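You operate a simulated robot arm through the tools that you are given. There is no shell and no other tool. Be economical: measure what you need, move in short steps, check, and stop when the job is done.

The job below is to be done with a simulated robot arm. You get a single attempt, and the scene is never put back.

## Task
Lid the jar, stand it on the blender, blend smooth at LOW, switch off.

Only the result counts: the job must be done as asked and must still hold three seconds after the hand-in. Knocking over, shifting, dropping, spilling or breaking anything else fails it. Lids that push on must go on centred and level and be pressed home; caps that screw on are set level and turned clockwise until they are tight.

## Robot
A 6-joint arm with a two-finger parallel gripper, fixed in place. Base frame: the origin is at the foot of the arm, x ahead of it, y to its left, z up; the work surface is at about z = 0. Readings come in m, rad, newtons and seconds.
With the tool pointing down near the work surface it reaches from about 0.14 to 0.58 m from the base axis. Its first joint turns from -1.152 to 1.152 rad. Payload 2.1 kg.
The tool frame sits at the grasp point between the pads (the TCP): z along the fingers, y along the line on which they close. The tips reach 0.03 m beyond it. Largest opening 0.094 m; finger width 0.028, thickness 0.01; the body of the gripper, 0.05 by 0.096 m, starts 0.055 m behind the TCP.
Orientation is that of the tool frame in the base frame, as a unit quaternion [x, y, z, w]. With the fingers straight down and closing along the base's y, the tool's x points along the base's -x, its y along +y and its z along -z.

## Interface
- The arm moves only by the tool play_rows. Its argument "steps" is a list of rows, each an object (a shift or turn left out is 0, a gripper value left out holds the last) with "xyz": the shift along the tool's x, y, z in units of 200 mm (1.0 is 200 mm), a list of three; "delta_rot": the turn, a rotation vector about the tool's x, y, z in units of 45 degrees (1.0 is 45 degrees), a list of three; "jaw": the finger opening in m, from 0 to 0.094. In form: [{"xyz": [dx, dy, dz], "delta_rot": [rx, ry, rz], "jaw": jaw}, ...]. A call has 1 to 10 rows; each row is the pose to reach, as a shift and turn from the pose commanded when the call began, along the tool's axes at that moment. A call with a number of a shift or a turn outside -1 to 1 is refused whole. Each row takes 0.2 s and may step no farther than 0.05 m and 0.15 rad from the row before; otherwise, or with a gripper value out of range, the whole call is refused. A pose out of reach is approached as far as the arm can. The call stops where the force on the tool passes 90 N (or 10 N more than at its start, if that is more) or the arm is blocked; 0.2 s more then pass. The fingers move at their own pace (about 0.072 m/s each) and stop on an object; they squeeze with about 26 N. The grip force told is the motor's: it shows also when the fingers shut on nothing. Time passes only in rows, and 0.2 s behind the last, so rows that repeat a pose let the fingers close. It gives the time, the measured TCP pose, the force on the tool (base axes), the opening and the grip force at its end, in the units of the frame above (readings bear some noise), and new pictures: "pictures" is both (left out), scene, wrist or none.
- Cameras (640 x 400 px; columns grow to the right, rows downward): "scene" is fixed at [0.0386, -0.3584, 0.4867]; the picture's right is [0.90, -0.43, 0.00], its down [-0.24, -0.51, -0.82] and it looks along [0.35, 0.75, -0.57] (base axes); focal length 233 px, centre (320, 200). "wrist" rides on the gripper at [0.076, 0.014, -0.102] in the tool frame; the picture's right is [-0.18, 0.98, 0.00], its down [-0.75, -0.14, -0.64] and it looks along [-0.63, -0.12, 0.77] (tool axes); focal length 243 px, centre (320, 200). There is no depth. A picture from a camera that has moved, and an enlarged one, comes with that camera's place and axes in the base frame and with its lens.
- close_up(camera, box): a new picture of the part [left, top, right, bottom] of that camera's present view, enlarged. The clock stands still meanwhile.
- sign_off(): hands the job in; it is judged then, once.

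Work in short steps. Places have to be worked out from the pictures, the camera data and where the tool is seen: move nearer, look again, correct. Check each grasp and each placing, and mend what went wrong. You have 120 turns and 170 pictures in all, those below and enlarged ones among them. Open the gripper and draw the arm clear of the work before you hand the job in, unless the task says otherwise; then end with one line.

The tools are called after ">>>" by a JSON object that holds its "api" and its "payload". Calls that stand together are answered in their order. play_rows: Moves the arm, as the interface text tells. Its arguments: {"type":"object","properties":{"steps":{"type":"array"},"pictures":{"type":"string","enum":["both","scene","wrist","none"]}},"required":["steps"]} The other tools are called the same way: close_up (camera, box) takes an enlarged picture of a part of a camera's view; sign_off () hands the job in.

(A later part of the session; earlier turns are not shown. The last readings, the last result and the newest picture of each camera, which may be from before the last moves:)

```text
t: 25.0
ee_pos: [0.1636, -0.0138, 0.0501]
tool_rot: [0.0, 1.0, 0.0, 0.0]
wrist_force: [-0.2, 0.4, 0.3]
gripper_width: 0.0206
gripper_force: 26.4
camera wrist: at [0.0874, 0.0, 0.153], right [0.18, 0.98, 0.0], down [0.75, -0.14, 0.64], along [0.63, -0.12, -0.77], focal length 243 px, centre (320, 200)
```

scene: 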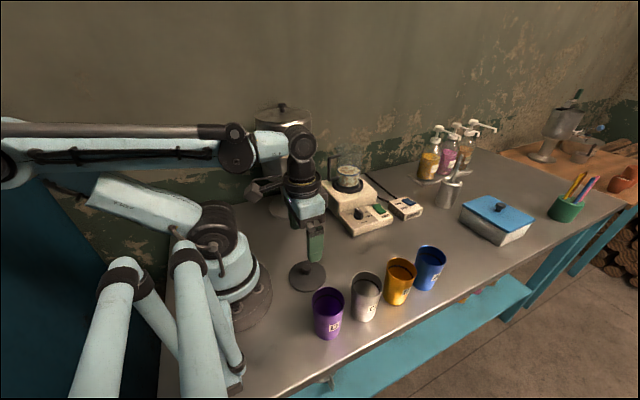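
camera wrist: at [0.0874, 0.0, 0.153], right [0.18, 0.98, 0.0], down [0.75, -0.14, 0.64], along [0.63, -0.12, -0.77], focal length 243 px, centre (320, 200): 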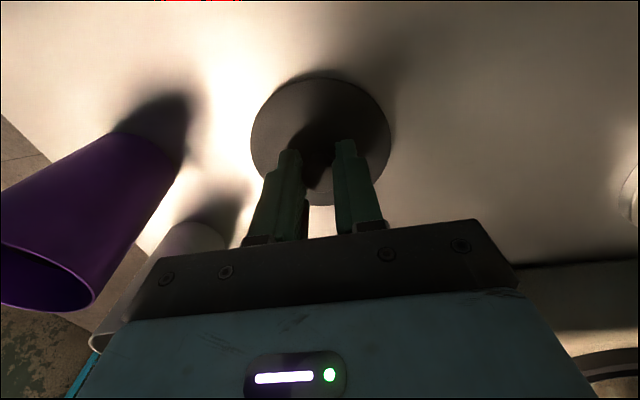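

Knob gripped (0.0206). I lift the lid.

>>> {"api": "play_rows", "payload": {"steps": [{"xyz": [0, 0, -0.05]}, {"xyz": [0, 0, -0.2]}, {"xyz": [0, 0, -0.4]}, {"xyz": [0, 0, -0.6]}, {"xyz": [0, 0, -0.8]}, {"xyz": [0, 0, -1.0]}, {"xyz": [0, 0, -1.0]}], "pictures": "wrist"}}

>>> {"api": "close_up", "payload": {"camera": "scene", "box": [240, 100, 380, 250]}}

```text
t: 26.6
ee_pos: [0.1626, -0.0135, 0.251]
tool_rot: [0.001, 1.0, 0.0, 0.0]
wrist_force: [-0.2, -0.7, 0.0]
gripper_width: 0.0207
gripper_force: 26.3
camera wrist: at [0.0866, -0.0002, 0.3532], right [0.18, 0.98, 0.0], down [0.75, -0.14, 0.64], along [0.63, -0.12, -0.77], focal length 243 px, centre (320, 200)
```

wrist: 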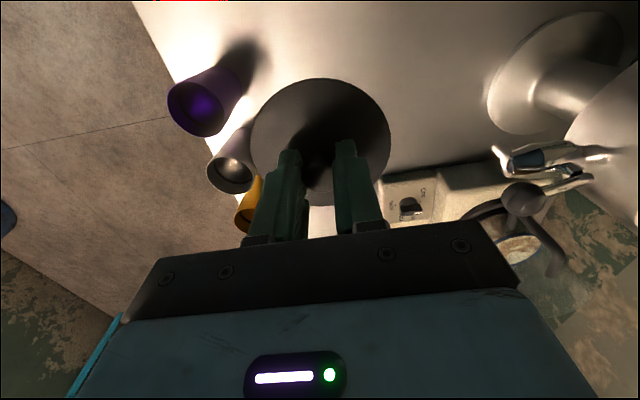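

```text
2.67 times, centred on (310, 175) of scene
camera zoom: at [0.0386, -0.3584, 0.4867], right [0.9, -0.43, 0.0], down [-0.24, -0.51, -0.82], along [0.35, 0.75, -0.57], focal length 622 px, centre (347, 267)
```

zoom: 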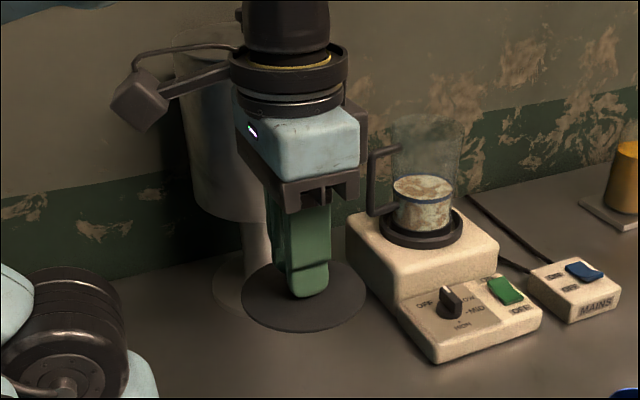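

Lid is level and centred in the grip. I carry it toward the jar, rising to z 0.32.

>>> {"api": "play_rows", "payload": {"steps": [{"xyz": [0, 0, -0.15]}, {"xyz": [-0.1, 0.09, -0.3]}, {"xyz": [-0.25, 0.23, -0.35]}, {"xyz": [-0.4, 0.37, -0.35]}, {"xyz": [-0.55, 0.51, -0.35]}, {"xyz": [-0.65, 0.6, -0.35]}, {"xyz": [-0.65, 0.6, -0.35]}], "pictures": "none"}}

>>> {"api": "play_rows", "payload": {"steps": [{"xyz": [-0.15, 0.14, 0]}, {"xyz": [-0.3, 0.29, 0]}, {"xyz": [-0.45, 0.43, 0]}, {"xyz": [-0.56, 0.53, 0]}, {"xyz": [-0.598, 0.575, 0]}, {"xyz": [-0.598, 0.575, 0]}]}}

>>> {"api": "close_up", "payload": {"camera": "scene", "box": [315, 80, 405, 200]}}

>>> {"api": "close_up", "payload": {"camera": "wrist", "box": [220, 20, 420, 220]}}

```text
t: 28.2
ee_pos: [0.2942, 0.1051, 0.3201]
tool_rot: [0.0, 1.0, 0.0, 0.0]
wrist_force: [0.2, 0.1, -0.1]
gripper_width: 0.0208
gripper_force: 25.6
```

```text
t: 29.6
ee_pos: [0.4147, 0.2225, 0.3206]
tool_rot: [0.0, 1.0, 0.0, 0.0]
wrist_force: [0.4, 0.3, -0.7]
gripper_width: 0.0205
gripper_force: 26.2
camera wrist: at [0.3391, 0.2357, 0.4237], right [0.18, 0.98, 0.0], down [0.75, -0.14, 0.64], along [0.63, -0.12, -0.77], focal length 243 px, centre (320, 200)
```

scene: 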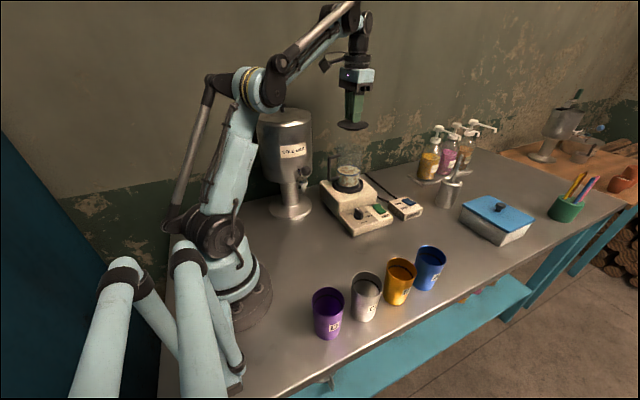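
wrist: 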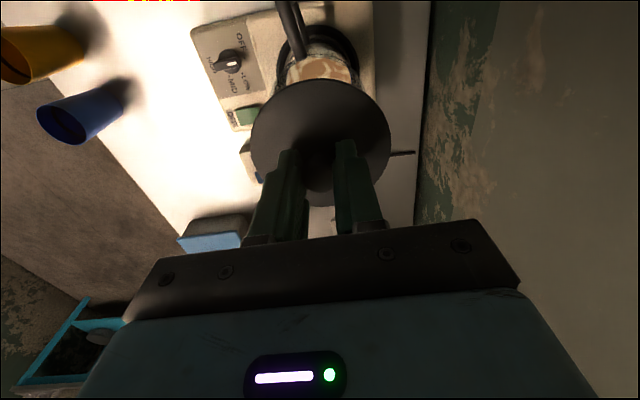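

```text
3.33 times, centred on (360, 140) of scene
camera zoom: at [0.0386, -0.3583, 0.4867], right [0.9, -0.43, 0.0], down [-0.24, -0.51, -0.82], along [0.35, 0.75, -0.57], focal length 777 px, centre (187, 400)
```

zoom: 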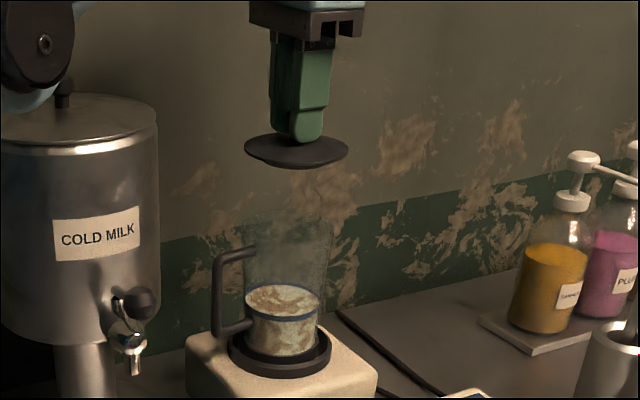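

```text
2.00 times, centred on (320, 120) of wrist
camera zoom: at [0.3391, 0.2357, 0.4237], right [0.18, 0.98, 0.0], down [0.75, -0.14, 0.64], along [0.63, -0.12, -0.77], focal length 485 px, centre (320, 360)
```

zoom: 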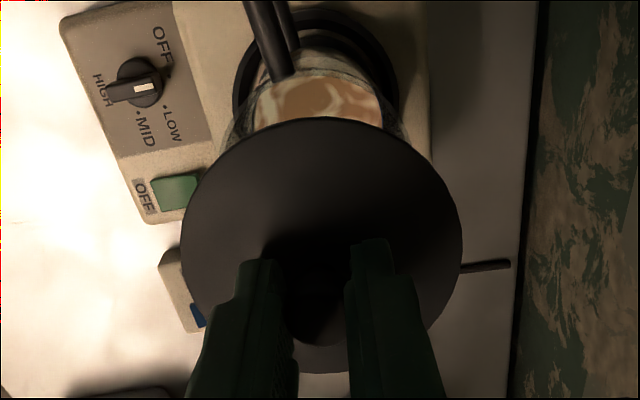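

Lid is above the jar. I zoom in on rim and lid for alignment.

>>> {"api": "close_up", "payload": {"camera": "scene", "box": [325, 110, 375, 165]}}

>>> {"api": "close_up", "payload": {"camera": "wrist", "box": [270, 20, 370, 100]}}

```text
7.27 times, centred on (350, 138) of scene
camera zoom: at [0.0386, -0.3583, 0.4867], right [0.9, -0.43, 0.0], down [-0.24, -0.51, -0.82], along [0.35, 0.75, -0.57], focal length 1696 px, centre (102, 654)
```

zoom: 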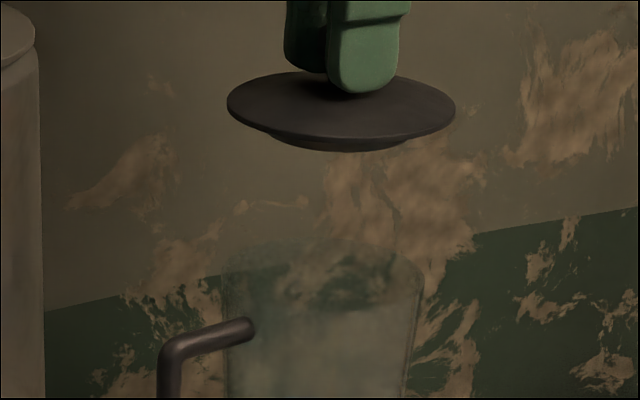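

```text
5.00 times, centred on (320, 60) of wrist
camera zoom: at [0.3391, 0.2357, 0.4237], right [0.18, 0.98, 0.0], down [0.75, -0.14, 0.64], along [0.63, -0.12, -0.77], focal length 1213 px, centre (320, 900)
```

zoom: 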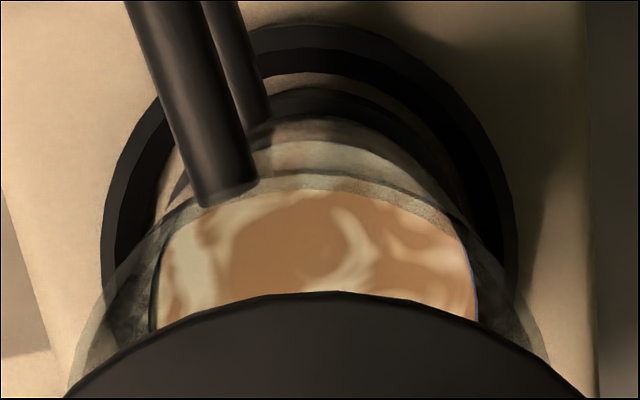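

The lid should shift about -2.5 mm in x and -1 mm in y. I correct and lower to about 10 mm above the rim.

>>> {"api": "play_rows", "payload": {"steps": [{"xyz": [0.0125, -0.005, 0.08]}, {"xyz": [0.0125, -0.005, 0.16]}, {"xyz": [0.0125, -0.005, 0.235]}, {"xyz": [0.0125, -0.005, 0.235]}], "pictures": "none"}}

>>> {"api": "close_up", "payload": {"camera": "scene", "box": [325, 110, 375, 165]}}

>>> {"api": "close_up", "payload": {"camera": "wrist", "box": [240, 20, 400, 140]}}

```text
t: 30.6
ee_pos: [0.4123, 0.2213, 0.2728]
tool_rot: [0.0, 1.0, 0.0, -0.001]
wrist_force: [0.1, 0.2, 0.0]
gripper_width: 0.021
gripper_force: 25.8
```

```text
7.27 times, centred on (350, 138) of scene
camera zoom: at [0.0386, -0.3584, 0.4867], right [0.9, -0.43, 0.0], down [-0.24, -0.51, -0.82], along [0.35, 0.75, -0.57], focal length 1696 px, centre (102, 654)
```

zoom: 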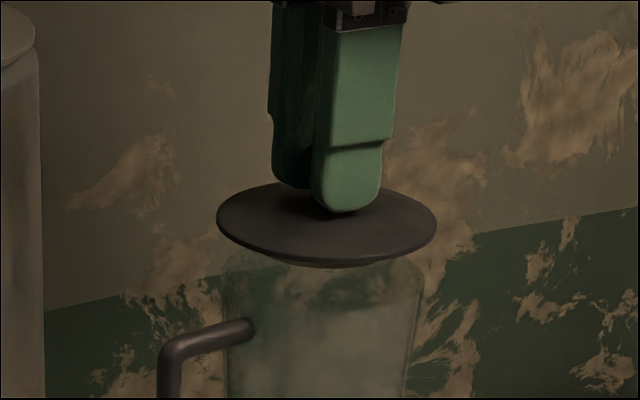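

```text
3.33 times, centred on (320, 80) of wrist
camera zoom: at [0.3359, 0.2351, 0.3766], right [0.18, 0.98, 0.0], down [0.75, -0.14, 0.64], along [0.63, -0.12, -0.77], focal length 809 px, centre (320, 600)
```

zoom: 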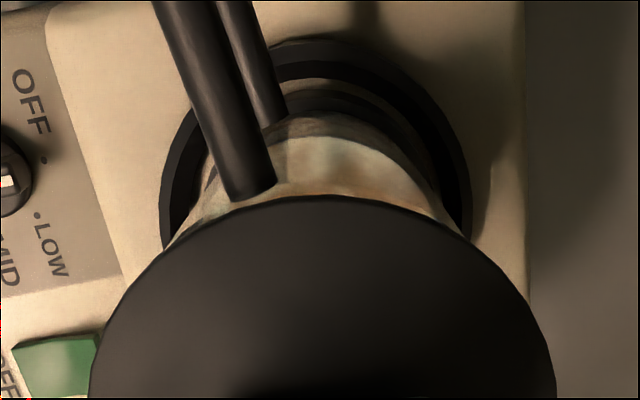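

Scene view shows lid centred on the rim to within about 0.5 mm. I lower in small steps watching force.

>>> {"api": "play_rows", "payload": {"steps": [{"xyz": [0, 0, 0.02]}, {"xyz": [0, 0, 0.04]}, {"xyz": [0, 0, 0.05]}, {"xyz": [0, 0, 0.05]}], "pictures": "none"}}

>>> {"api": "close_up", "payload": {"camera": "scene", "box": [325, 110, 375, 165]}}

```text
t: 31.6
ee_pos: [0.4122, 0.2194, 0.2627]
tool_rot: [0.001, 1.0, 0.0, 0.0]
wrist_force: [0.6, -0.8, -0.7]
gripper_width: 0.0204
gripper_force: 26.1
```

```text
7.27 times, centred on (350, 138) of scene
camera zoom: at [0.0386, -0.3584, 0.4867], right [0.9, -0.43, 0.0], down [-0.24, -0.51, -0.82], along [0.35, 0.75, -0.57], focal length 1696 px, centre (102, 654)
```

zoom: 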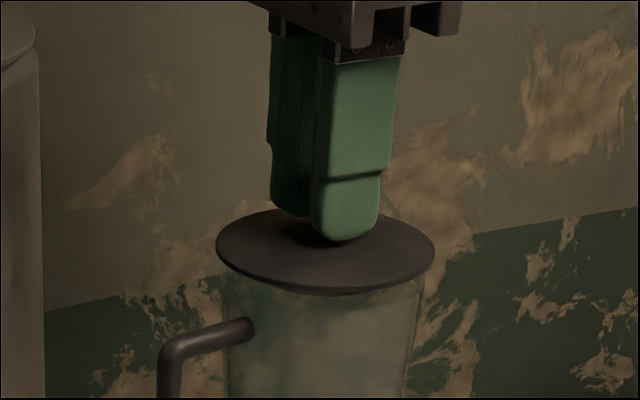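

Still free and aligned. Continue down 2 mm at a time.

>>> {"api": "play_rows", "payload": {"steps": [{"xyz": [0, 0, 0.01]}, {"xyz": [0, 0, 0.02]}, {"xyz": [0, 0, 0.02]}], "pictures": "none"}}

>>> {"api": "play_rows", "payload": {"steps": [{"xyz": [0, 0, 0.01]}, {"xyz": [0, 0, 0.02]}, {"xyz": [0, 0, 0.02]}], "pictures": "none"}}

>>> {"api": "close_up", "payload": {"camera": "scene", "box": [325, 110, 375, 165]}}

```text
t: 32.4
ee_pos: [0.4109, 0.2198, 0.2579]
tool_rot: [0.001, 1.0, 0.0, 0.0]
wrist_force: [-0.7, 0.1, -0.5]
gripper_width: 0.0203
gripper_force: 26.0
```

```text
t: 33.2
ee_pos: [0.4119, 0.2205, 0.2552]
tool_rot: [0.0, 1.0, 0.001, 0.0]
wrist_force: [-0.2, 0.1, -0.1]
gripper_width: 0.0208
gripper_force: 25.9
```

```text
7.27 times, centred on (350, 138) of scene
camera zoom: at [0.0386, -0.3584, 0.4867], right [0.9, -0.43, 0.0], down [-0.24, -0.51, -0.82], along [0.35, 0.75, -0.57], focal length 1696 px, centre (102, 654)
```

zoom: 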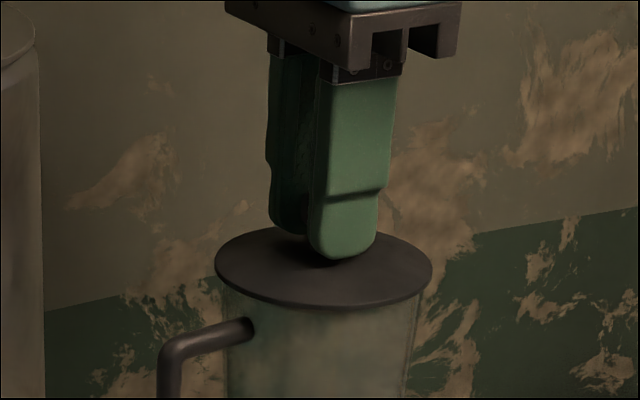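

No contact yet. Continue.

>>> {"api": "play_rows", "payload": {"steps": [{"xyz": [0, 0, 0.01]}, {"xyz": [0, 0, 0.015]}, {"xyz": [0, 0, 0.015]}], "pictures": "none"}}

>>> {"api": "play_rows", "payload": {"steps": [{"xyz": [0, 0, 0.01]}, {"xyz": [0, 0, 0.015]}, {"xyz": [0, 0, 0.015]}], "pictures": "none"}}

>>> {"api": "close_up", "payload": {"camera": "scene", "box": [325, 110, 375, 165]}}

```text
t: 34.0
ee_pos: [0.4105, 0.2204, 0.2523]
tool_rot: [-0.001, 1.0, 0.001, 0.001]
wrist_force: [1.4, 1.4, 8.5]
gripper_width: 0.0206
gripper_force: 26.1
```

```text
t: 34.8
ee_pos: [0.4114, 0.2214, 0.2504]
tool_rot: [0.0, 1.0, 0.0, 0.0]
wrist_force: [5.9, 3.6, 39.0]
gripper_width: 0.0206
gripper_force: 26.0
```

```text
7.27 times, centred on (350, 138) of scene
camera zoom: at [0.0384, -0.3584, 0.4867], right [0.9, -0.43, 0.0], down [-0.24, -0.51, -0.82], along [0.35, 0.75, -0.57], focal length 1696 px, centre (102, 654)
```

zoom: 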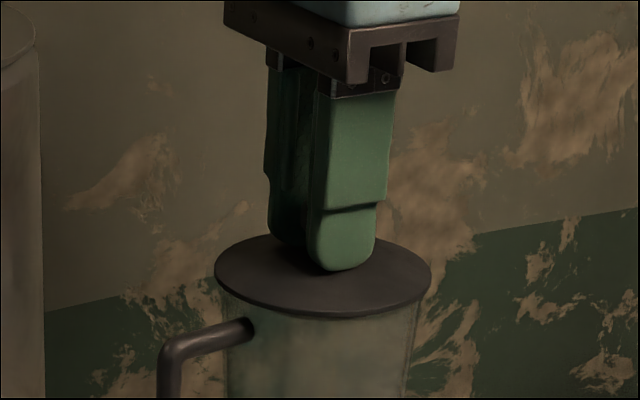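

Contact at 39 N with the flange about on the rim. I press a bit more to be sure it is home.

>>> {"api": "play_rows", "payload": {"steps": [{"xyz": [0, 0, 0.008]}, {"xyz": [0, 0, 0.015]}, {"xyz": [0, 0, 0.015]}], "pictures": "none"}}

>>> {"api": "close_up", "payload": {"camera": "scene", "box": [325, 110, 375, 165]}}

```text
t: 35.6
ee_pos: [0.4116, 0.2214, 0.2469]
tool_rot: [0.0, 1.0, 0.0, 0.001]
wrist_force: [3.0, 2.2, 46.8]
gripper_width: 0.0207
gripper_force: 25.8
```

```text
7.27 times, centred on (350, 138) of scene
camera zoom: at [0.0384, -0.3585, 0.4866], right [0.9, -0.43, 0.0], down [-0.24, -0.51, -0.82], along [0.35, 0.75, -0.57], focal length 1696 px, centre (102, 654)
```

zoom: 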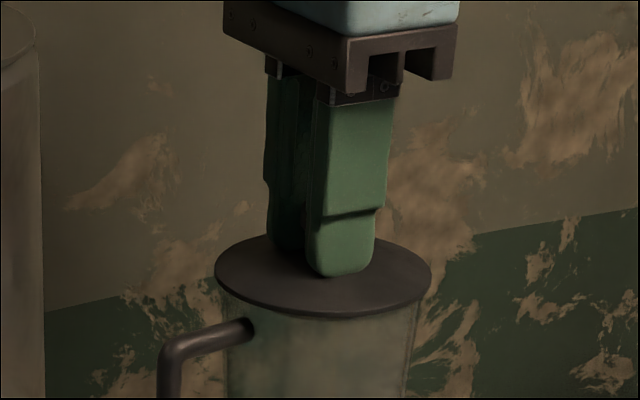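

The lid did not move further while the fingers slipped slightly on the knob. I open, rise a little, and inspect the lid seating.

>>> {"api": "play_rows", "payload": {"steps": [{"xyz": [0, 0, -0.02], "jaw": 0.05}, {"xyz": [0, 0, -0.02], "jaw": 0.05}, {"xyz": [0, 0, -0.02], "jaw": 0.05}, {"xyz": [0, 0, -0.15]}, {"xyz": [0, 0, -0.35]}, {"xyz": [0, 0, -0.5]}, {"xyz": [0, 0, -0.5]}], "pictures": "wrist"}}

>>> {"api": "close_up", "payload": {"camera": "scene", "box": [325, 110, 375, 200]}}

>>> {"api": "close_up", "payload": {"camera": "wrist", "box": [240, 20, 400, 140]}}

```text
t: 37.2
ee_pos: [0.4087, 0.2213, 0.3455]
tool_rot: [0.0, 1.0, 0.0, 0.0]
wrist_force: [0.0, 0.9, 0.2]
gripper_width: 0.0502
gripper_force: 0.1
camera wrist: at [0.3333, 0.2345, 0.4481], right [0.18, 0.98, 0.0], down [0.75, -0.14, 0.64], along [0.63, -0.12, -0.77], focal length 243 px, centre (320, 200)
```

wrist: 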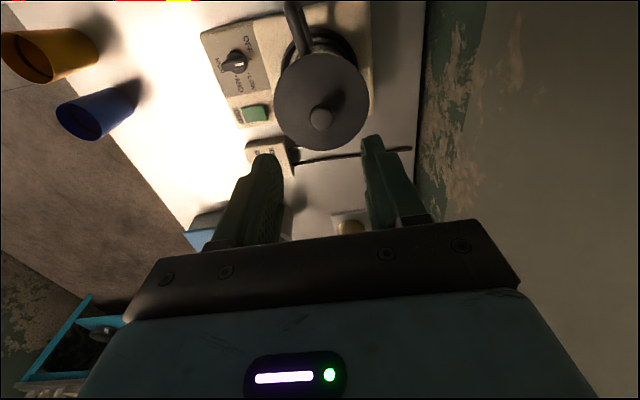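

```text
4.44 times, centred on (350, 155) of scene
camera zoom: at [0.0386, -0.3584, 0.4867], right [0.9, -0.43, 0.0], down [-0.24, -0.51, -0.82], along [0.35, 0.75, -0.57], focal length 1036 px, centre (187, 400)
```

zoom: 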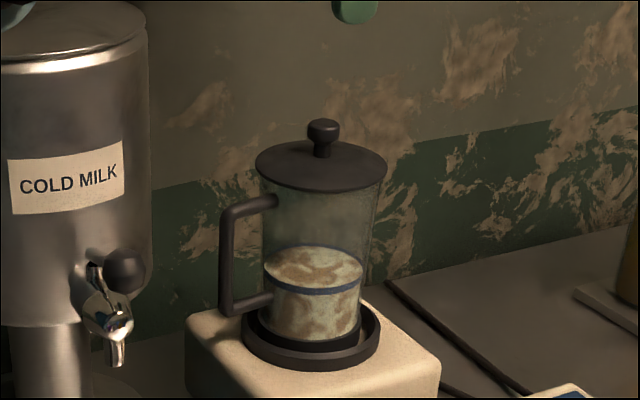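

```text
3.33 times, centred on (320, 80) of wrist
camera zoom: at [0.3333, 0.2345, 0.4481], right [0.18, 0.98, 0.0], down [0.75, -0.14, 0.64], along [0.63, -0.12, -0.77], focal length 809 px, centre (320, 600)
```

zoom: 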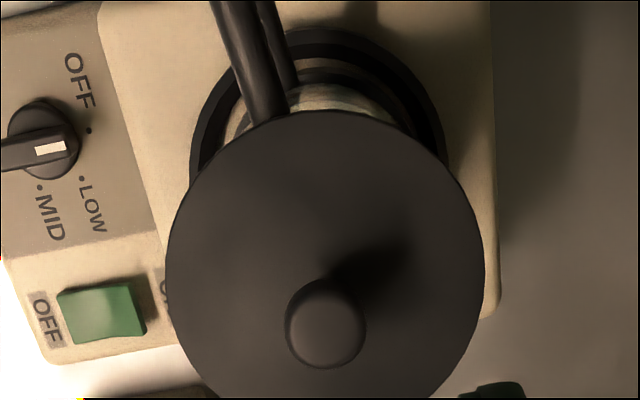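

Lid looks level and centred. I zoom in tightly on the lid edge to check for a gap.

>>> {"api": "close_up", "payload": {"camera": "scene", "box": [335, 120, 372, 150]}}

```text
13.33 times, centred on (354, 135) of scene
camera zoom: at [0.0386, -0.3584, 0.4867], right [0.9, -0.43, 0.0], down [-0.24, -0.51, -0.82], along [0.35, 0.75, -0.57], focal length 3109 px, centre (-127, 1067)
```

zoom: 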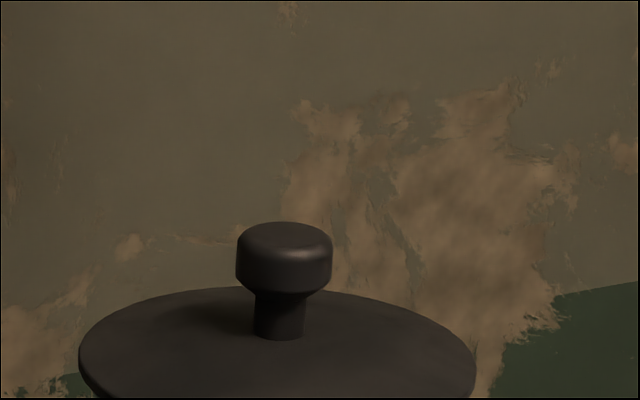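

>>> {"api": "close_up", "payload": {"camera": "scene", "box": [335, 138, 372, 165]}}

```text
14.81 times, centred on (354, 152) of scene
camera zoom: at [0.0386, -0.3584, 0.4867], right [0.9, -0.43, 0.0], down [-0.24, -0.51, -0.82], along [0.35, 0.75, -0.57], focal length 3454 px, centre (-176, 918)
```

zoom: 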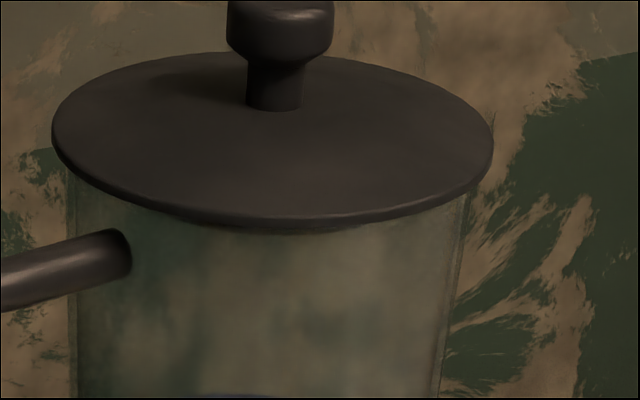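

It appears seated, but I'll press the knob top with closed fingers to make sure it is home.

>>> {"api": "play_rows", "payload": {"steps": [{"xyz": [0, 0.007, 0], "jaw": 0.0}, {"xyz": [0, 0.007, 0.1], "jaw": 0.0}, {"xyz": [0, 0.007, 0.2], "jaw": 0.0}, {"xyz": [0, 0.007, 0.3], "jaw": 0.0}, {"xyz": [0, 0.007, 0.325], "jaw": 0.0}, {"xyz": [0, 0.007, 0.325], "jaw": 0.0}], "pictures": "none"}}

>>> {"api": "close_up", "payload": {"camera": "scene", "box": [325, 100, 385, 165]}}

```text
t: 38.6
ee_pos: [0.4125, 0.2211, 0.2798]
tool_rot: [0.0, 1.0, 0.0, 0.0]
wrist_force: [1.2, -1.0, -0.3]
gripper_width: 0.0
gripper_force: 25.8
```

```text
6.15 times, centred on (355, 132) of scene
camera zoom: at [0.0386, -0.3584, 0.4867], right [0.9, -0.43, 0.0], down [-0.24, -0.51, -0.82], along [0.35, 0.75, -0.57], focal length 1435 px, centre (105, 615)
```

zoom: 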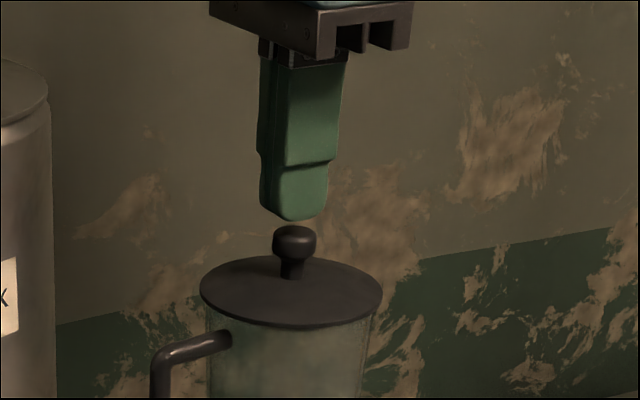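

Fingers are directly above the knob, ~6–8 mm. I press down stepwise.

>>> {"api": "play_rows", "payload": {"steps": [{"xyz": [0, 0, 0.02]}, {"xyz": [0, 0, 0.035]}, {"xyz": [0, 0, 0.035]}], "pictures": "none"}}

>>> {"api": "play_rows", "payload": {"steps": [{"xyz": [0, 0, 0.008]}, {"xyz": [0, 0, 0.015]}, {"xyz": [0, 0, 0.015]}], "pictures": "none"}}

```text
t: 39.4
ee_pos: [0.411, 0.2218, 0.2747]
tool_rot: [0.001, 1.0, 0.001, -0.001]
wrist_force: [-0.3, -0.2, 0.3]
gripper_width: 0.0
gripper_force: 25.9
```

```text
t: 40.2
ee_pos: [0.4119, 0.2212, 0.2721]
tool_rot: [0.0, 1.0, 0.001, 0.001]
wrist_force: [2.4, 2.8, 23.2]
gripper_width: 0.0
gripper_force: 25.7
```

Contact. Pressing further toward ~75 N.

>>> {"api": "play_rows", "payload": {"steps": [{"xyz": [0, 0, 0.008]}, {"xyz": [0, 0, 0.014]}, {"xyz": [0, 0, 0.014]}], "pictures": "none"}}

>>> {"api": "close_up", "payload": {"camera": "scene", "box": [335, 138, 372, 165]}}

```text
t: 41.0
ee_pos: [0.412, 0.2221, 0.2715]
tool_rot: [-0.001, 1.0, 0.002, 0.001]
wrist_force: [9.4, 4.7, 76.0]
gripper_width: 0.0
gripper_force: 25.7
```

```text
14.81 times, centred on (354, 152) of scene
camera zoom: at [0.0383, -0.3585, 0.4866], right [0.9, -0.43, 0.0], down [-0.24, -0.51, -0.82], along [0.35, 0.75, -0.57], focal length 3454 px, centre (-176, 918)
```

zoom: 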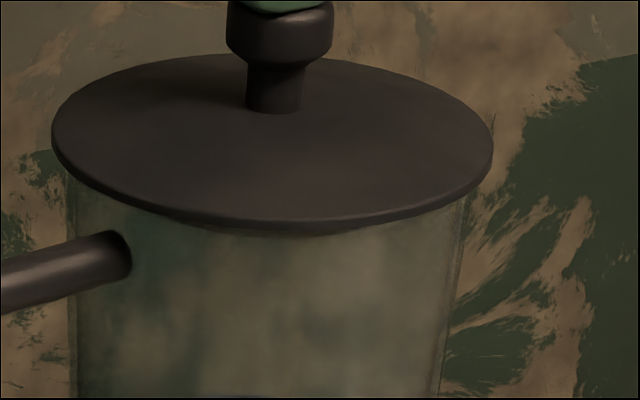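

76 N with no further movement: lid is home. I rise and move over the control panel to look at the switches.

>>> {"api": "play_rows", "payload": {"steps": [{"xyz": [0, 0, -0.2]}, {"xyz": [0, 0, -0.4]}, {"xyz": [0.05, -0.2, -0.4]}, {"xyz": [0.1, -0.4, -0.35]}, {"xyz": [0.15, -0.6, -0.2]}, {"xyz": [0.15, -0.7, 0]}, {"xyz": [0.15, -0.7, 0.15]}, {"xyz": [0.15, -0.7, 0.15]}]}}

>>> {"api": "close_up", "payload": {"camera": "wrist", "box": [220, 0, 440, 170]}}

>>> {"api": "close_up", "payload": {"camera": "scene", "box": [335, 180, 430, 245]}}

```text
refused: row 5 steps farther than a row can; nothing moved
```

```text
2.35 times, centred on (330, 85) of wrist
camera zoom: at [0.3348, 0.235, 0.3741], right [0.18, 0.98, 0.0], down [0.75, -0.14, 0.64], along [0.63, -0.12, -0.77], focal length 571 px, centre (296, 471)
```

zoom: 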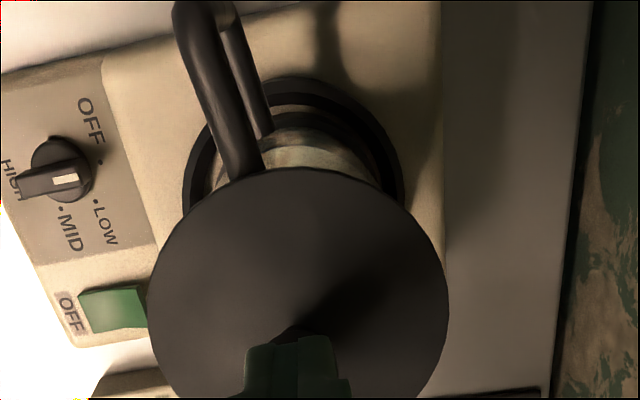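

```text
6.15 times, centred on (382, 212) of scene
camera zoom: at [0.0383, -0.3585, 0.4866], right [0.9, -0.43, 0.0], down [-0.24, -0.51, -0.82], along [0.35, 0.75, -0.57], focal length 1435 px, centre (-65, 123)
```

zoom: 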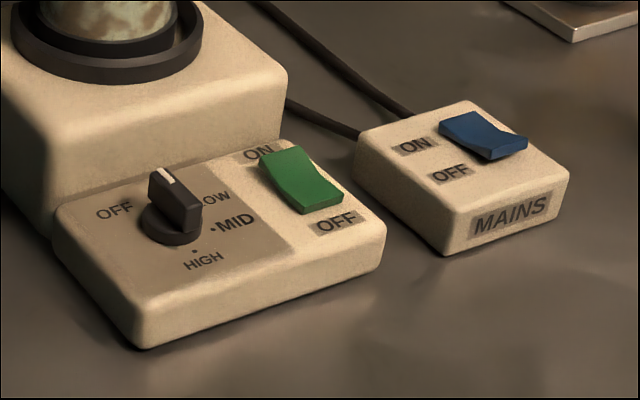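

Mains rocker appears ON (its OFF side stands up), green rocker is OFF, and the knob is at OFF. I redo the retreat in smaller steps.

>>> {"api": "play_rows", "payload": {"steps": [{"xyz": [0, 0, -0.2]}, {"xyz": [0, 0, -0.4]}, {"xyz": [0.05, -0.2, -0.4]}, {"xyz": [0.1, -0.4, -0.35]}, {"xyz": [0.15, -0.58, -0.25]}, {"xyz": [0.15, -0.7, -0.1]}, {"xyz": [0.15, -0.7, 0.1]}, {"xyz": [0.15, -0.7, 0.15]}]}}

>>> {"api": "close_up", "payload": {"camera": "wrist", "box": [220, 0, 440, 170]}}

>>> {"api": "close_up", "payload": {"camera": "scene", "box": [325, 110, 375, 200]}}

```text
t: 42.8
ee_pos: [0.3808, 0.0815, 0.2377]
tool_rot: [0.0, 1.0, 0.0, -0.001]
wrist_force: [0.0, 0.0, 0.0]
gripper_width: 0.0
gripper_force: 25.8
camera wrist: at [0.3048, 0.0957, 0.3409], right [0.18, 0.98, 0.0], down [0.75, -0.14, 0.64], along [0.63, -0.12, -0.77], focal length 243 px, centre (320, 200)
```

scene: 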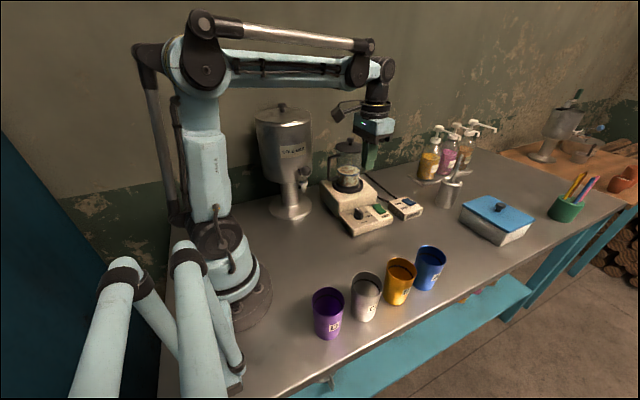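
wrist: 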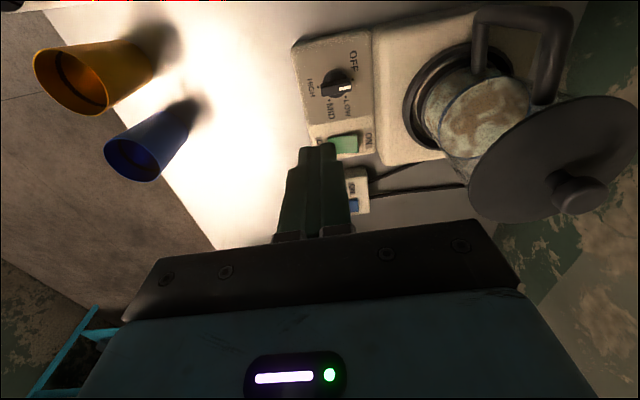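

```text
2.35 times, centred on (330, 85) of wrist
camera zoom: at [0.3048, 0.0957, 0.3409], right [0.18, 0.98, 0.0], down [0.75, -0.14, 0.64], along [0.63, -0.12, -0.77], focal length 571 px, centre (296, 471)
```

zoom: 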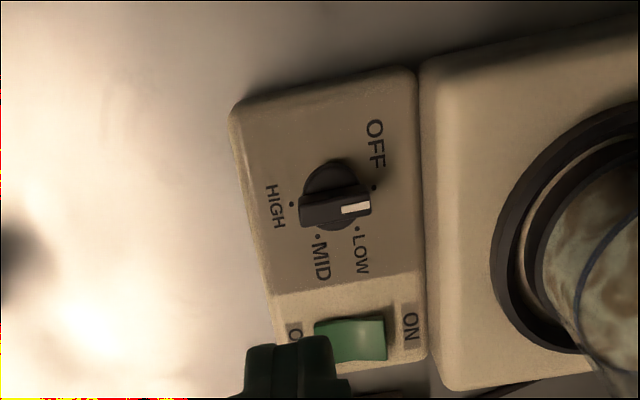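

```text
4.44 times, centred on (350, 155) of scene
camera zoom: at [0.0386, -0.3584, 0.4867], right [0.9, -0.43, 0.0], down [-0.24, -0.51, -0.82], along [0.35, 0.75, -0.57], focal length 1036 px, centre (187, 400)
```

zoom: 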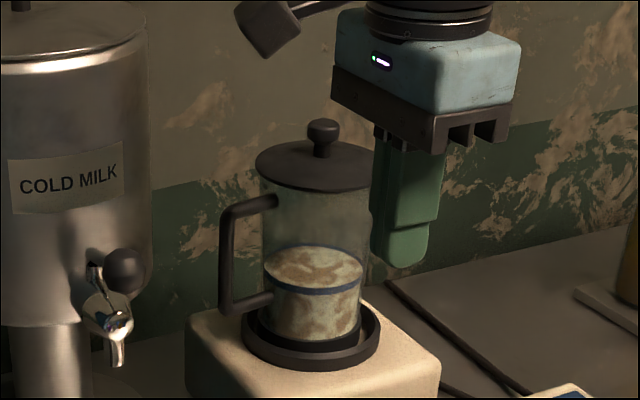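

The panel dots fit a circle: knob centre is about (0.386, 0.100), OFF points along +y and LOW lies 60° clockwise from it. I yaw the tool 90° so the fingers can grip the knob's bar, and position above it.

>>> {"api": "play_rows", "payload": {"steps": [{"xyz": [-0.003, 0.015, 0], "delta_rot": [0, 0, -0.167], "jaw": 0.05}, {"xyz": [-0.006, 0.03, 0], "delta_rot": [0, 0, -0.333]}, {"xyz": [-0.009, 0.045, 0], "delta_rot": [0, 0, -0.5]}, {"xyz": [-0.012, 0.06, 0], "delta_rot": [0, 0, -0.667]}, {"xyz": [-0.015, 0.075, 0], "delta_rot": [0, 0, -0.833]}, {"xyz": [-0.015, 0.0885, 0], "delta_rot": [0, 0, -1.0]}], "pictures": "none"}}

>>> {"api": "play_rows", "payload": {"steps": [{"xyz": [0, 0, 0.06], "delta_rot": [0, 0, -0.167]}, {"xyz": [0, 0, 0.12], "delta_rot": [0, 0, -0.333]}, {"xyz": [0, 0, 0.18], "delta_rot": [0, 0, -0.5]}, {"xyz": [0, 0, 0.24], "delta_rot": [0, 0, -0.667]}, {"xyz": [0, 0, 0.3], "delta_rot": [0, 0, -0.833]}, {"xyz": [0, 0, 0.36], "delta_rot": [0, 0, -1.0]}, {"xyz": [0, 0, 0.36], "delta_rot": [0, 0, -1.0]}]}}

>>> {"api": "close_up", "payload": {"camera": "wrist", "box": [220, 40, 420, 200]}}

>>> {"api": "close_up", "payload": {"camera": "scene", "box": [335, 170, 430, 245]}}

```text
t: 44.2
ee_pos: [0.3839, 0.1002, 0.2374]
tool_rot: [-0.383, 0.924, 0.0, 0.0]
wrist_force: [0.5, 0.5, 0.3]
gripper_width: 0.05
gripper_force: 0.0
```

```text
t: 45.8
ee_pos: [0.3835, 0.0999, 0.1663]
tool_rot: [0.708, -0.706, 0.0, 0.0]
wrist_force: [-0.3, 0.4, -0.7]
gripper_width: 0.05
gripper_force: 0.1
camera wrist: at [0.3694, 0.0224, 0.2689], right [-0.98, 0.18, 0.0], down [0.14, 0.75, 0.64], along [0.12, 0.63, -0.77], focal length 243 px, centre (320, 200)
```

scene: 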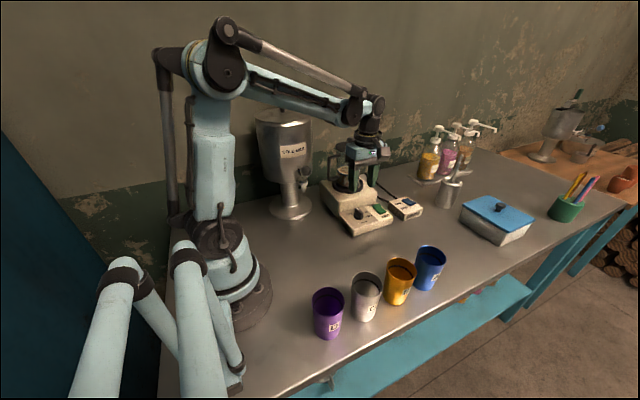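
wrist: 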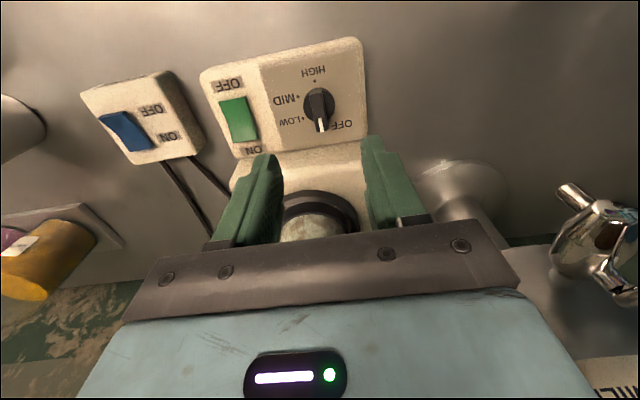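

```text
2.50 times, centred on (320, 120) of wrist
camera zoom: at [0.3694, 0.0224, 0.2689], right [-0.98, 0.18, 0.0], down [0.14, 0.75, 0.64], along [0.12, 0.63, -0.77], focal length 606 px, centre (320, 400)
```

zoom: 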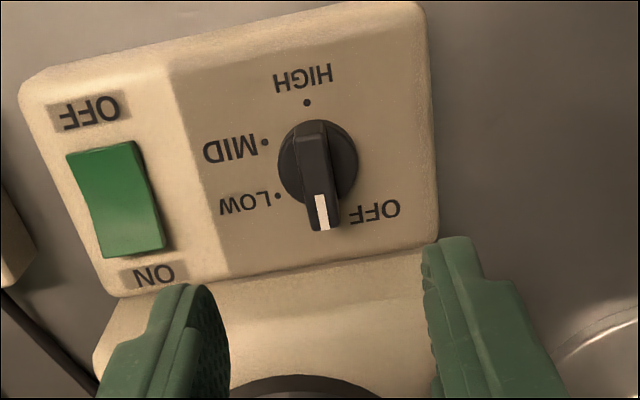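

```text
5.33 times, centred on (382, 208) of scene
camera zoom: at [0.0386, -0.3584, 0.4867], right [0.9, -0.43, 0.0], down [-0.24, -0.51, -0.82], along [0.35, 0.75, -0.57], focal length 1244 px, centre (-13, 160)
```

zoom: 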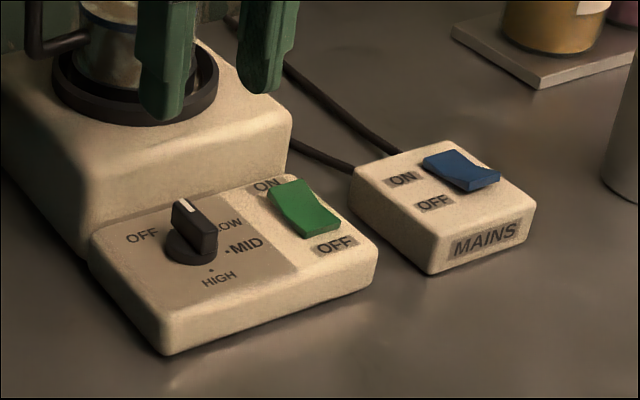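

Knob centre is within about 1 mm of the tool axis; bar top at about z 0.051, panel at about 0.03. I descend so the tips reach z ≈ 0.042.

>>> {"api": "play_rows", "payload": {"steps": [{"xyz": [-0.005, 0, 0.15]}, {"xyz": [-0.005, 0, 0.3]}, {"xyz": [-0.005, 0, 0.42]}, {"xyz": [-0.005, 0, 0.47]}, {"xyz": [-0.005, 0, 0.47]}], "pictures": "wrist"}}

>>> {"api": "close_up", "payload": {"camera": "scene", "box": [335, 170, 430, 245]}}

```text
t: 47.0
ee_pos: [0.3844, 0.1013, 0.0727]
tool_rot: [-0.707, 0.707, -0.001, 0.0]
wrist_force: [0.6, 0.3, -0.7]
gripper_width: 0.05
gripper_force: 0.1
camera wrist: at [0.3699, 0.024, 0.1757], right [-0.98, 0.18, 0.0], down [0.14, 0.75, 0.64], along [0.12, 0.63, -0.77], focal length 243 px, centre (320, 200)
```

wrist: 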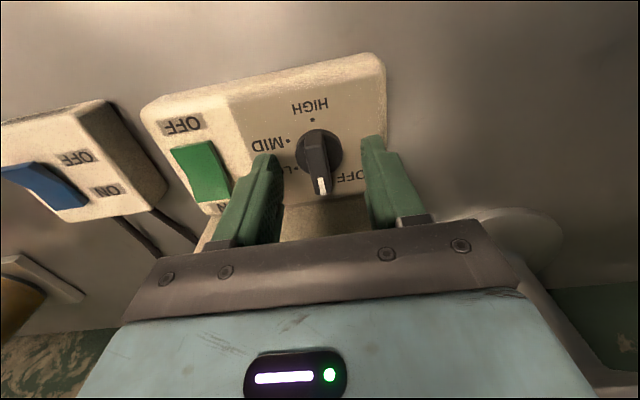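

```text
5.33 times, centred on (382, 208) of scene
camera zoom: at [0.0386, -0.3584, 0.4867], right [0.9, -0.43, 0.0], down [-0.24, -0.51, -0.82], along [0.35, 0.75, -0.57], focal length 1244 px, centre (-13, 160)
```

zoom: 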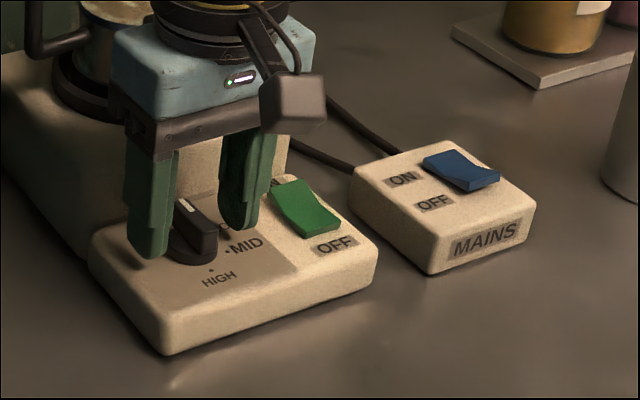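

Fingers straddle the bar. Close on it.

>>> {"api": "play_rows", "payload": {"steps": [{"jaw": 0.03}, {"jaw": 0.015}, {"jaw": 0.005}, {"jaw": 0.005}, {"jaw": 0.005}], "pictures": "wrist"}}

```text
t: 48.2
ee_pos: [0.3855, 0.1006, 0.0725]
tool_rot: [0.707, -0.707, 0.001, 0.0]
wrist_force: [6.5, 1.3, -3.0]
gripper_width: 0.011
gripper_force: 44.2
camera wrist: at [0.3701, 0.024, 0.1758], right [-0.98, 0.18, 0.0], down [0.14, 0.75, 0.64], along [0.12, 0.63, -0.77], focal length 243 px, centre (320, 200)
```

wrist: 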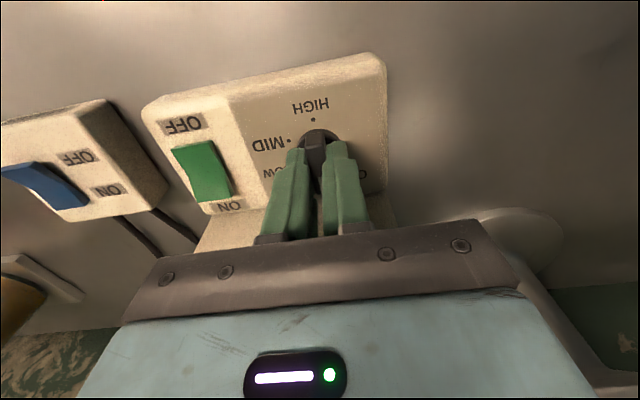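

Bar gripped (0.011). I turn clockwise 45° first, then another 15° to LOW.

>>> {"api": "play_rows", "payload": {"steps": [{"xyz": [0, -0.003, 0], "delta_rot": [0, 0, 0.125]}, {"xyz": [0, -0.003, 0], "delta_rot": [0, 0, 0.25]}, {"xyz": [0, -0.003, 0], "delta_rot": [0, 0, 0.375]}, {"xyz": [0, -0.003, 0], "delta_rot": [0, 0, 0.5]}, {"xyz": [0, -0.003, 0], "delta_rot": [0, 0, 0.625]}, {"xyz": [0, -0.003, 0], "delta_rot": [0, 0, 0.75]}, {"xyz": [0, -0.003, 0], "delta_rot": [0, 0, 0.875]}, {"xyz": [0, -0.003, 0], "delta_rot": [0, 0, 1.0]}], "pictures": "none"}}

>>> {"api": "play_rows", "payload": {"steps": [{"delta_rot": [0, 0, 0.11]}, {"delta_rot": [0, 0, 0.22]}, {"delta_rot": [0, 0, 0.333]}, {"delta_rot": [0, 0, 0.333]}]}}

>>> {"api": "close_up", "payload": {"camera": "wrist", "box": [230, 60, 420, 220]}}

```text
t: 50.0
ee_pos: [0.3856, 0.1001, 0.0728]
tool_rot: [-0.381, 0.924, 0.001, 0.001]
wrist_force: [3.0, 0.3, 58.2]
gripper_width: 0.0109
gripper_force: 44.9
```

```text
t: 51.0
ee_pos: [0.3858, 0.1001, 0.0719]
tool_rot: [-0.258, 0.966, 0.0, 0.001]
wrist_force: [12.8, 1.2, 34.7]
gripper_width: 0.0109
gripper_force: 44.3
camera wrist: at [0.3123, 0.074, 0.1756], right [-0.33, 0.94, 0.0], down [0.72, 0.25, 0.64], along [0.61, 0.21, -0.77], focal length 243 px, centre (320, 200)
```

scene: 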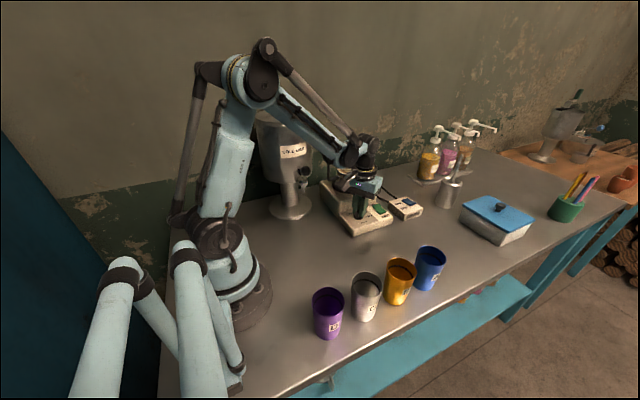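
wrist: 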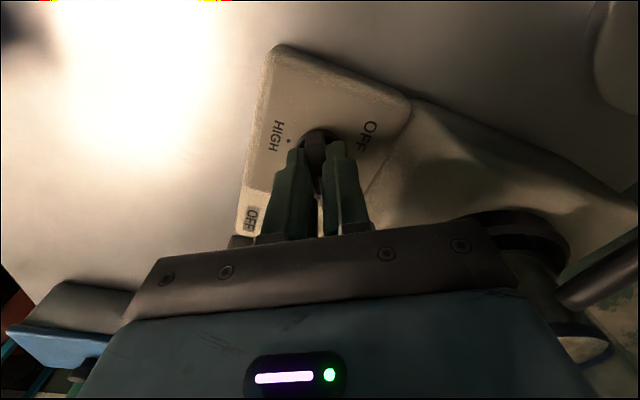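

```text
2.50 times, centred on (325, 140) of wrist
camera zoom: at [0.3123, 0.074, 0.1756], right [-0.33, 0.94, 0.0], down [0.72, 0.25, 0.64], along [0.61, 0.21, -0.77], focal length 606 px, centre (308, 350)
```

zoom: 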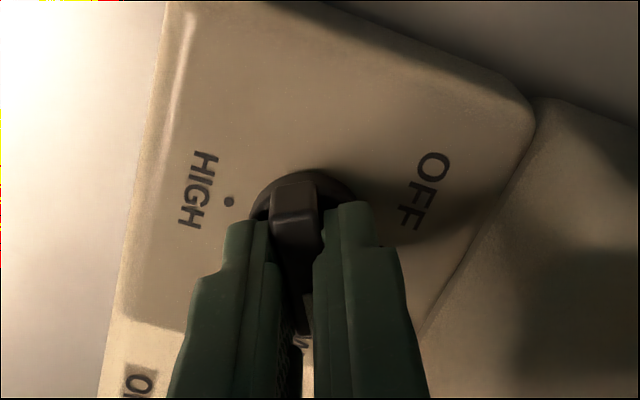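

Turned about 60°. There's some vertical force, so I release and rise straight up to check the knob.

>>> {"api": "play_rows", "payload": {"steps": [{"jaw": 0.03}, {"jaw": 0.045}, {"jaw": 0.045}, {"xyz": [0, 0, -0.1]}, {"xyz": [0, 0, -0.25]}, {"xyz": [0, 0, -0.4]}, {"xyz": [0, 0, -0.55]}, {"xyz": [0, 0, -0.55]}], "pictures": "wrist"}}

>>> {"api": "close_up", "payload": {"camera": "wrist", "box": [220, 30, 420, 190]}}

>>> {"api": "close_up", "payload": {"camera": "scene", "box": [325, 110, 430, 245]}}

```text
t: 52.8
ee_pos: [0.386, 0.1008, 0.1834]
tool_rot: [-0.26, 0.966, 0.0, 0.0]
wrist_force: [0.5, 0.7, -0.3]
gripper_width: 0.045
gripper_force: 0.0
camera wrist: at [0.3129, 0.0739, 0.2856], right [-0.33, 0.94, 0.0], down [0.72, 0.25, 0.64], along [0.61, 0.21, -0.77], focal length 243 px, centre (320, 200)
```

wrist: 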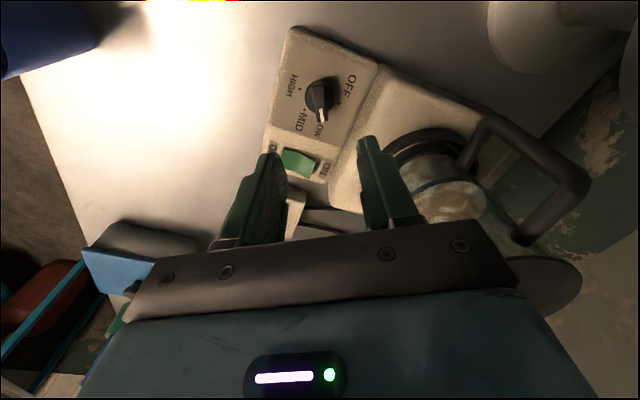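

```text
2.50 times, centred on (320, 110) of wrist
camera zoom: at [0.3129, 0.0739, 0.2856], right [-0.33, 0.94, 0.0], down [0.72, 0.25, 0.64], along [0.61, 0.21, -0.77], focal length 606 px, centre (320, 425)
```

zoom: 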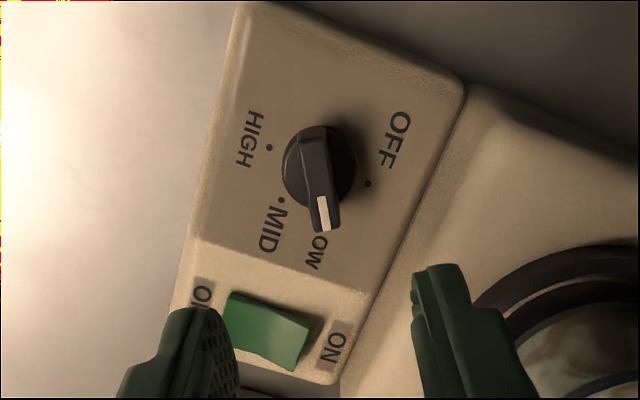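

```text
2.96 times, centred on (378, 178) of scene
camera zoom: at [0.0386, -0.3584, 0.4867], right [0.9, -0.43, 0.0], down [-0.24, -0.51, -0.82], along [0.35, 0.75, -0.57], focal length 691 px, centre (150, 267)
```

zoom: 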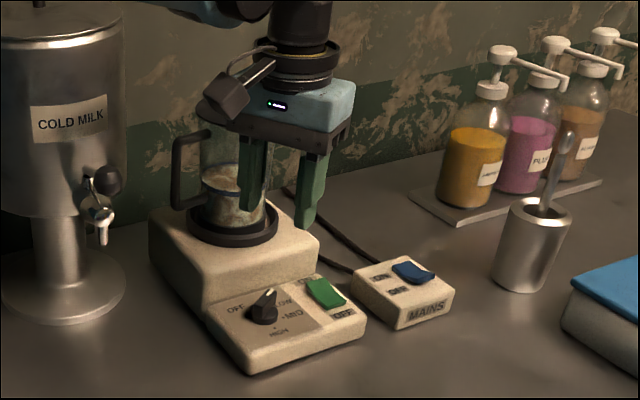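

Knob points at LOW. Green rocker centre is about (0.466, 0.100) with its ON end at +y. I close the fingers, yaw back to 0 and move above the ON end.

>>> {"api": "play_rows", "payload": {"steps": [{"xyz": [-0.08, -0.028, 0.0], "delta_rot": [0, 0, 0.14], "jaw": 0.0}, {"xyz": [-0.16, -0.055, 0.0], "delta_rot": [0, 0, 0.28]}, {"xyz": [-0.24, -0.083, 0.0], "delta_rot": [0, 0, 0.42]}, {"xyz": [-0.32, -0.111, 0.0], "delta_rot": [0, 0, 0.56]}, {"xyz": [-0.382, -0.1327, 0.1], "delta_rot": [0, 0, 0.667]}, {"xyz": [-0.382, -0.1327, 0.3], "delta_rot": [0, 0, 0.667]}, {"xyz": [-0.382, -0.1327, 0.3], "delta_rot": [0, 0, 0.667]}]}}

>>> {"api": "close_up", "payload": {"camera": "scene", "box": [345, 150, 430, 245]}}

>>> {"api": "close_up", "payload": {"camera": "wrist", "box": [230, 50, 410, 200]}}

```text
t: 54.4
ee_pos: [0.465, 0.1144, 0.1213]
tool_rot: [0.001, 1.0, 0.0, 0.0]
wrist_force: [0.1, 0.1, -0.2]
gripper_width: 0.0
gripper_force: 25.8
camera wrist: at [0.3885, 0.1295, 0.2239], right [0.19, 0.98, 0.0], down [0.75, -0.14, 0.64], along [0.63, -0.12, -0.77], focal length 243 px, centre (320, 200)
```

scene: 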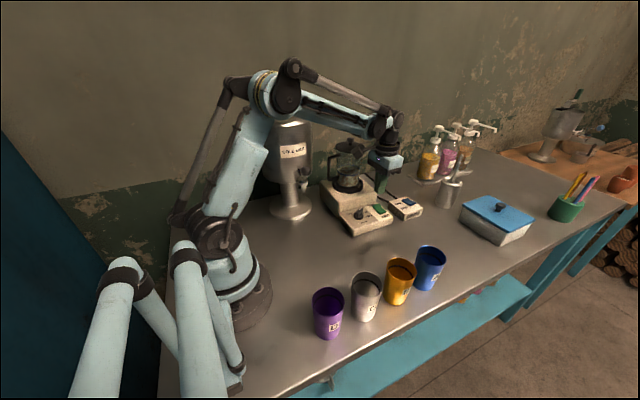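
wrist: 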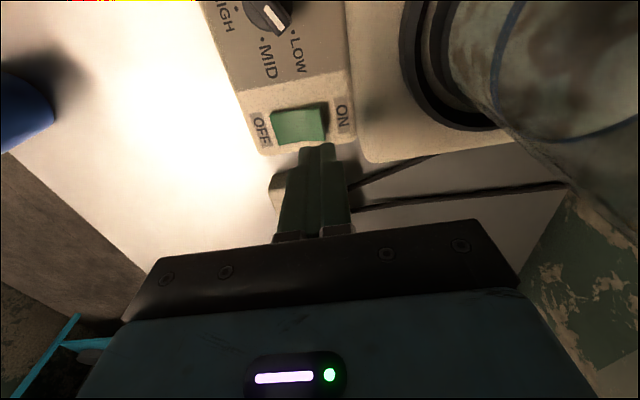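

```text
4.21 times, centred on (388, 198) of scene
camera zoom: at [0.0386, -0.3584, 0.4867], right [0.9, -0.43, 0.0], down [-0.24, -0.51, -0.82], along [0.35, 0.75, -0.57], focal length 982 px, centre (36, 210)
```

zoom: 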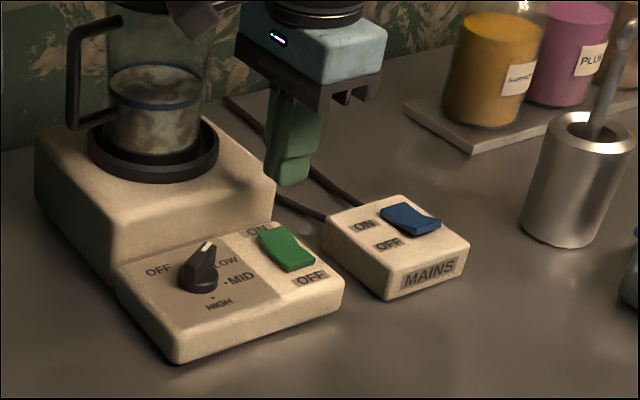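

```text
2.67 times, centred on (320, 125) of wrist
camera zoom: at [0.3885, 0.1295, 0.2239], right [0.19, 0.98, 0.0], down [0.75, -0.14, 0.64], along [0.63, -0.12, -0.77], focal length 647 px, centre (320, 400)
```

zoom: 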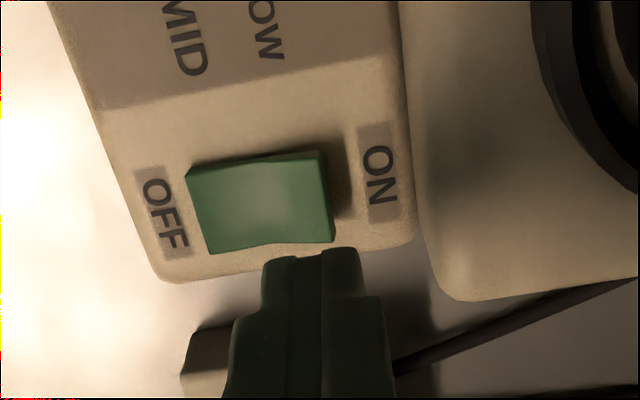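

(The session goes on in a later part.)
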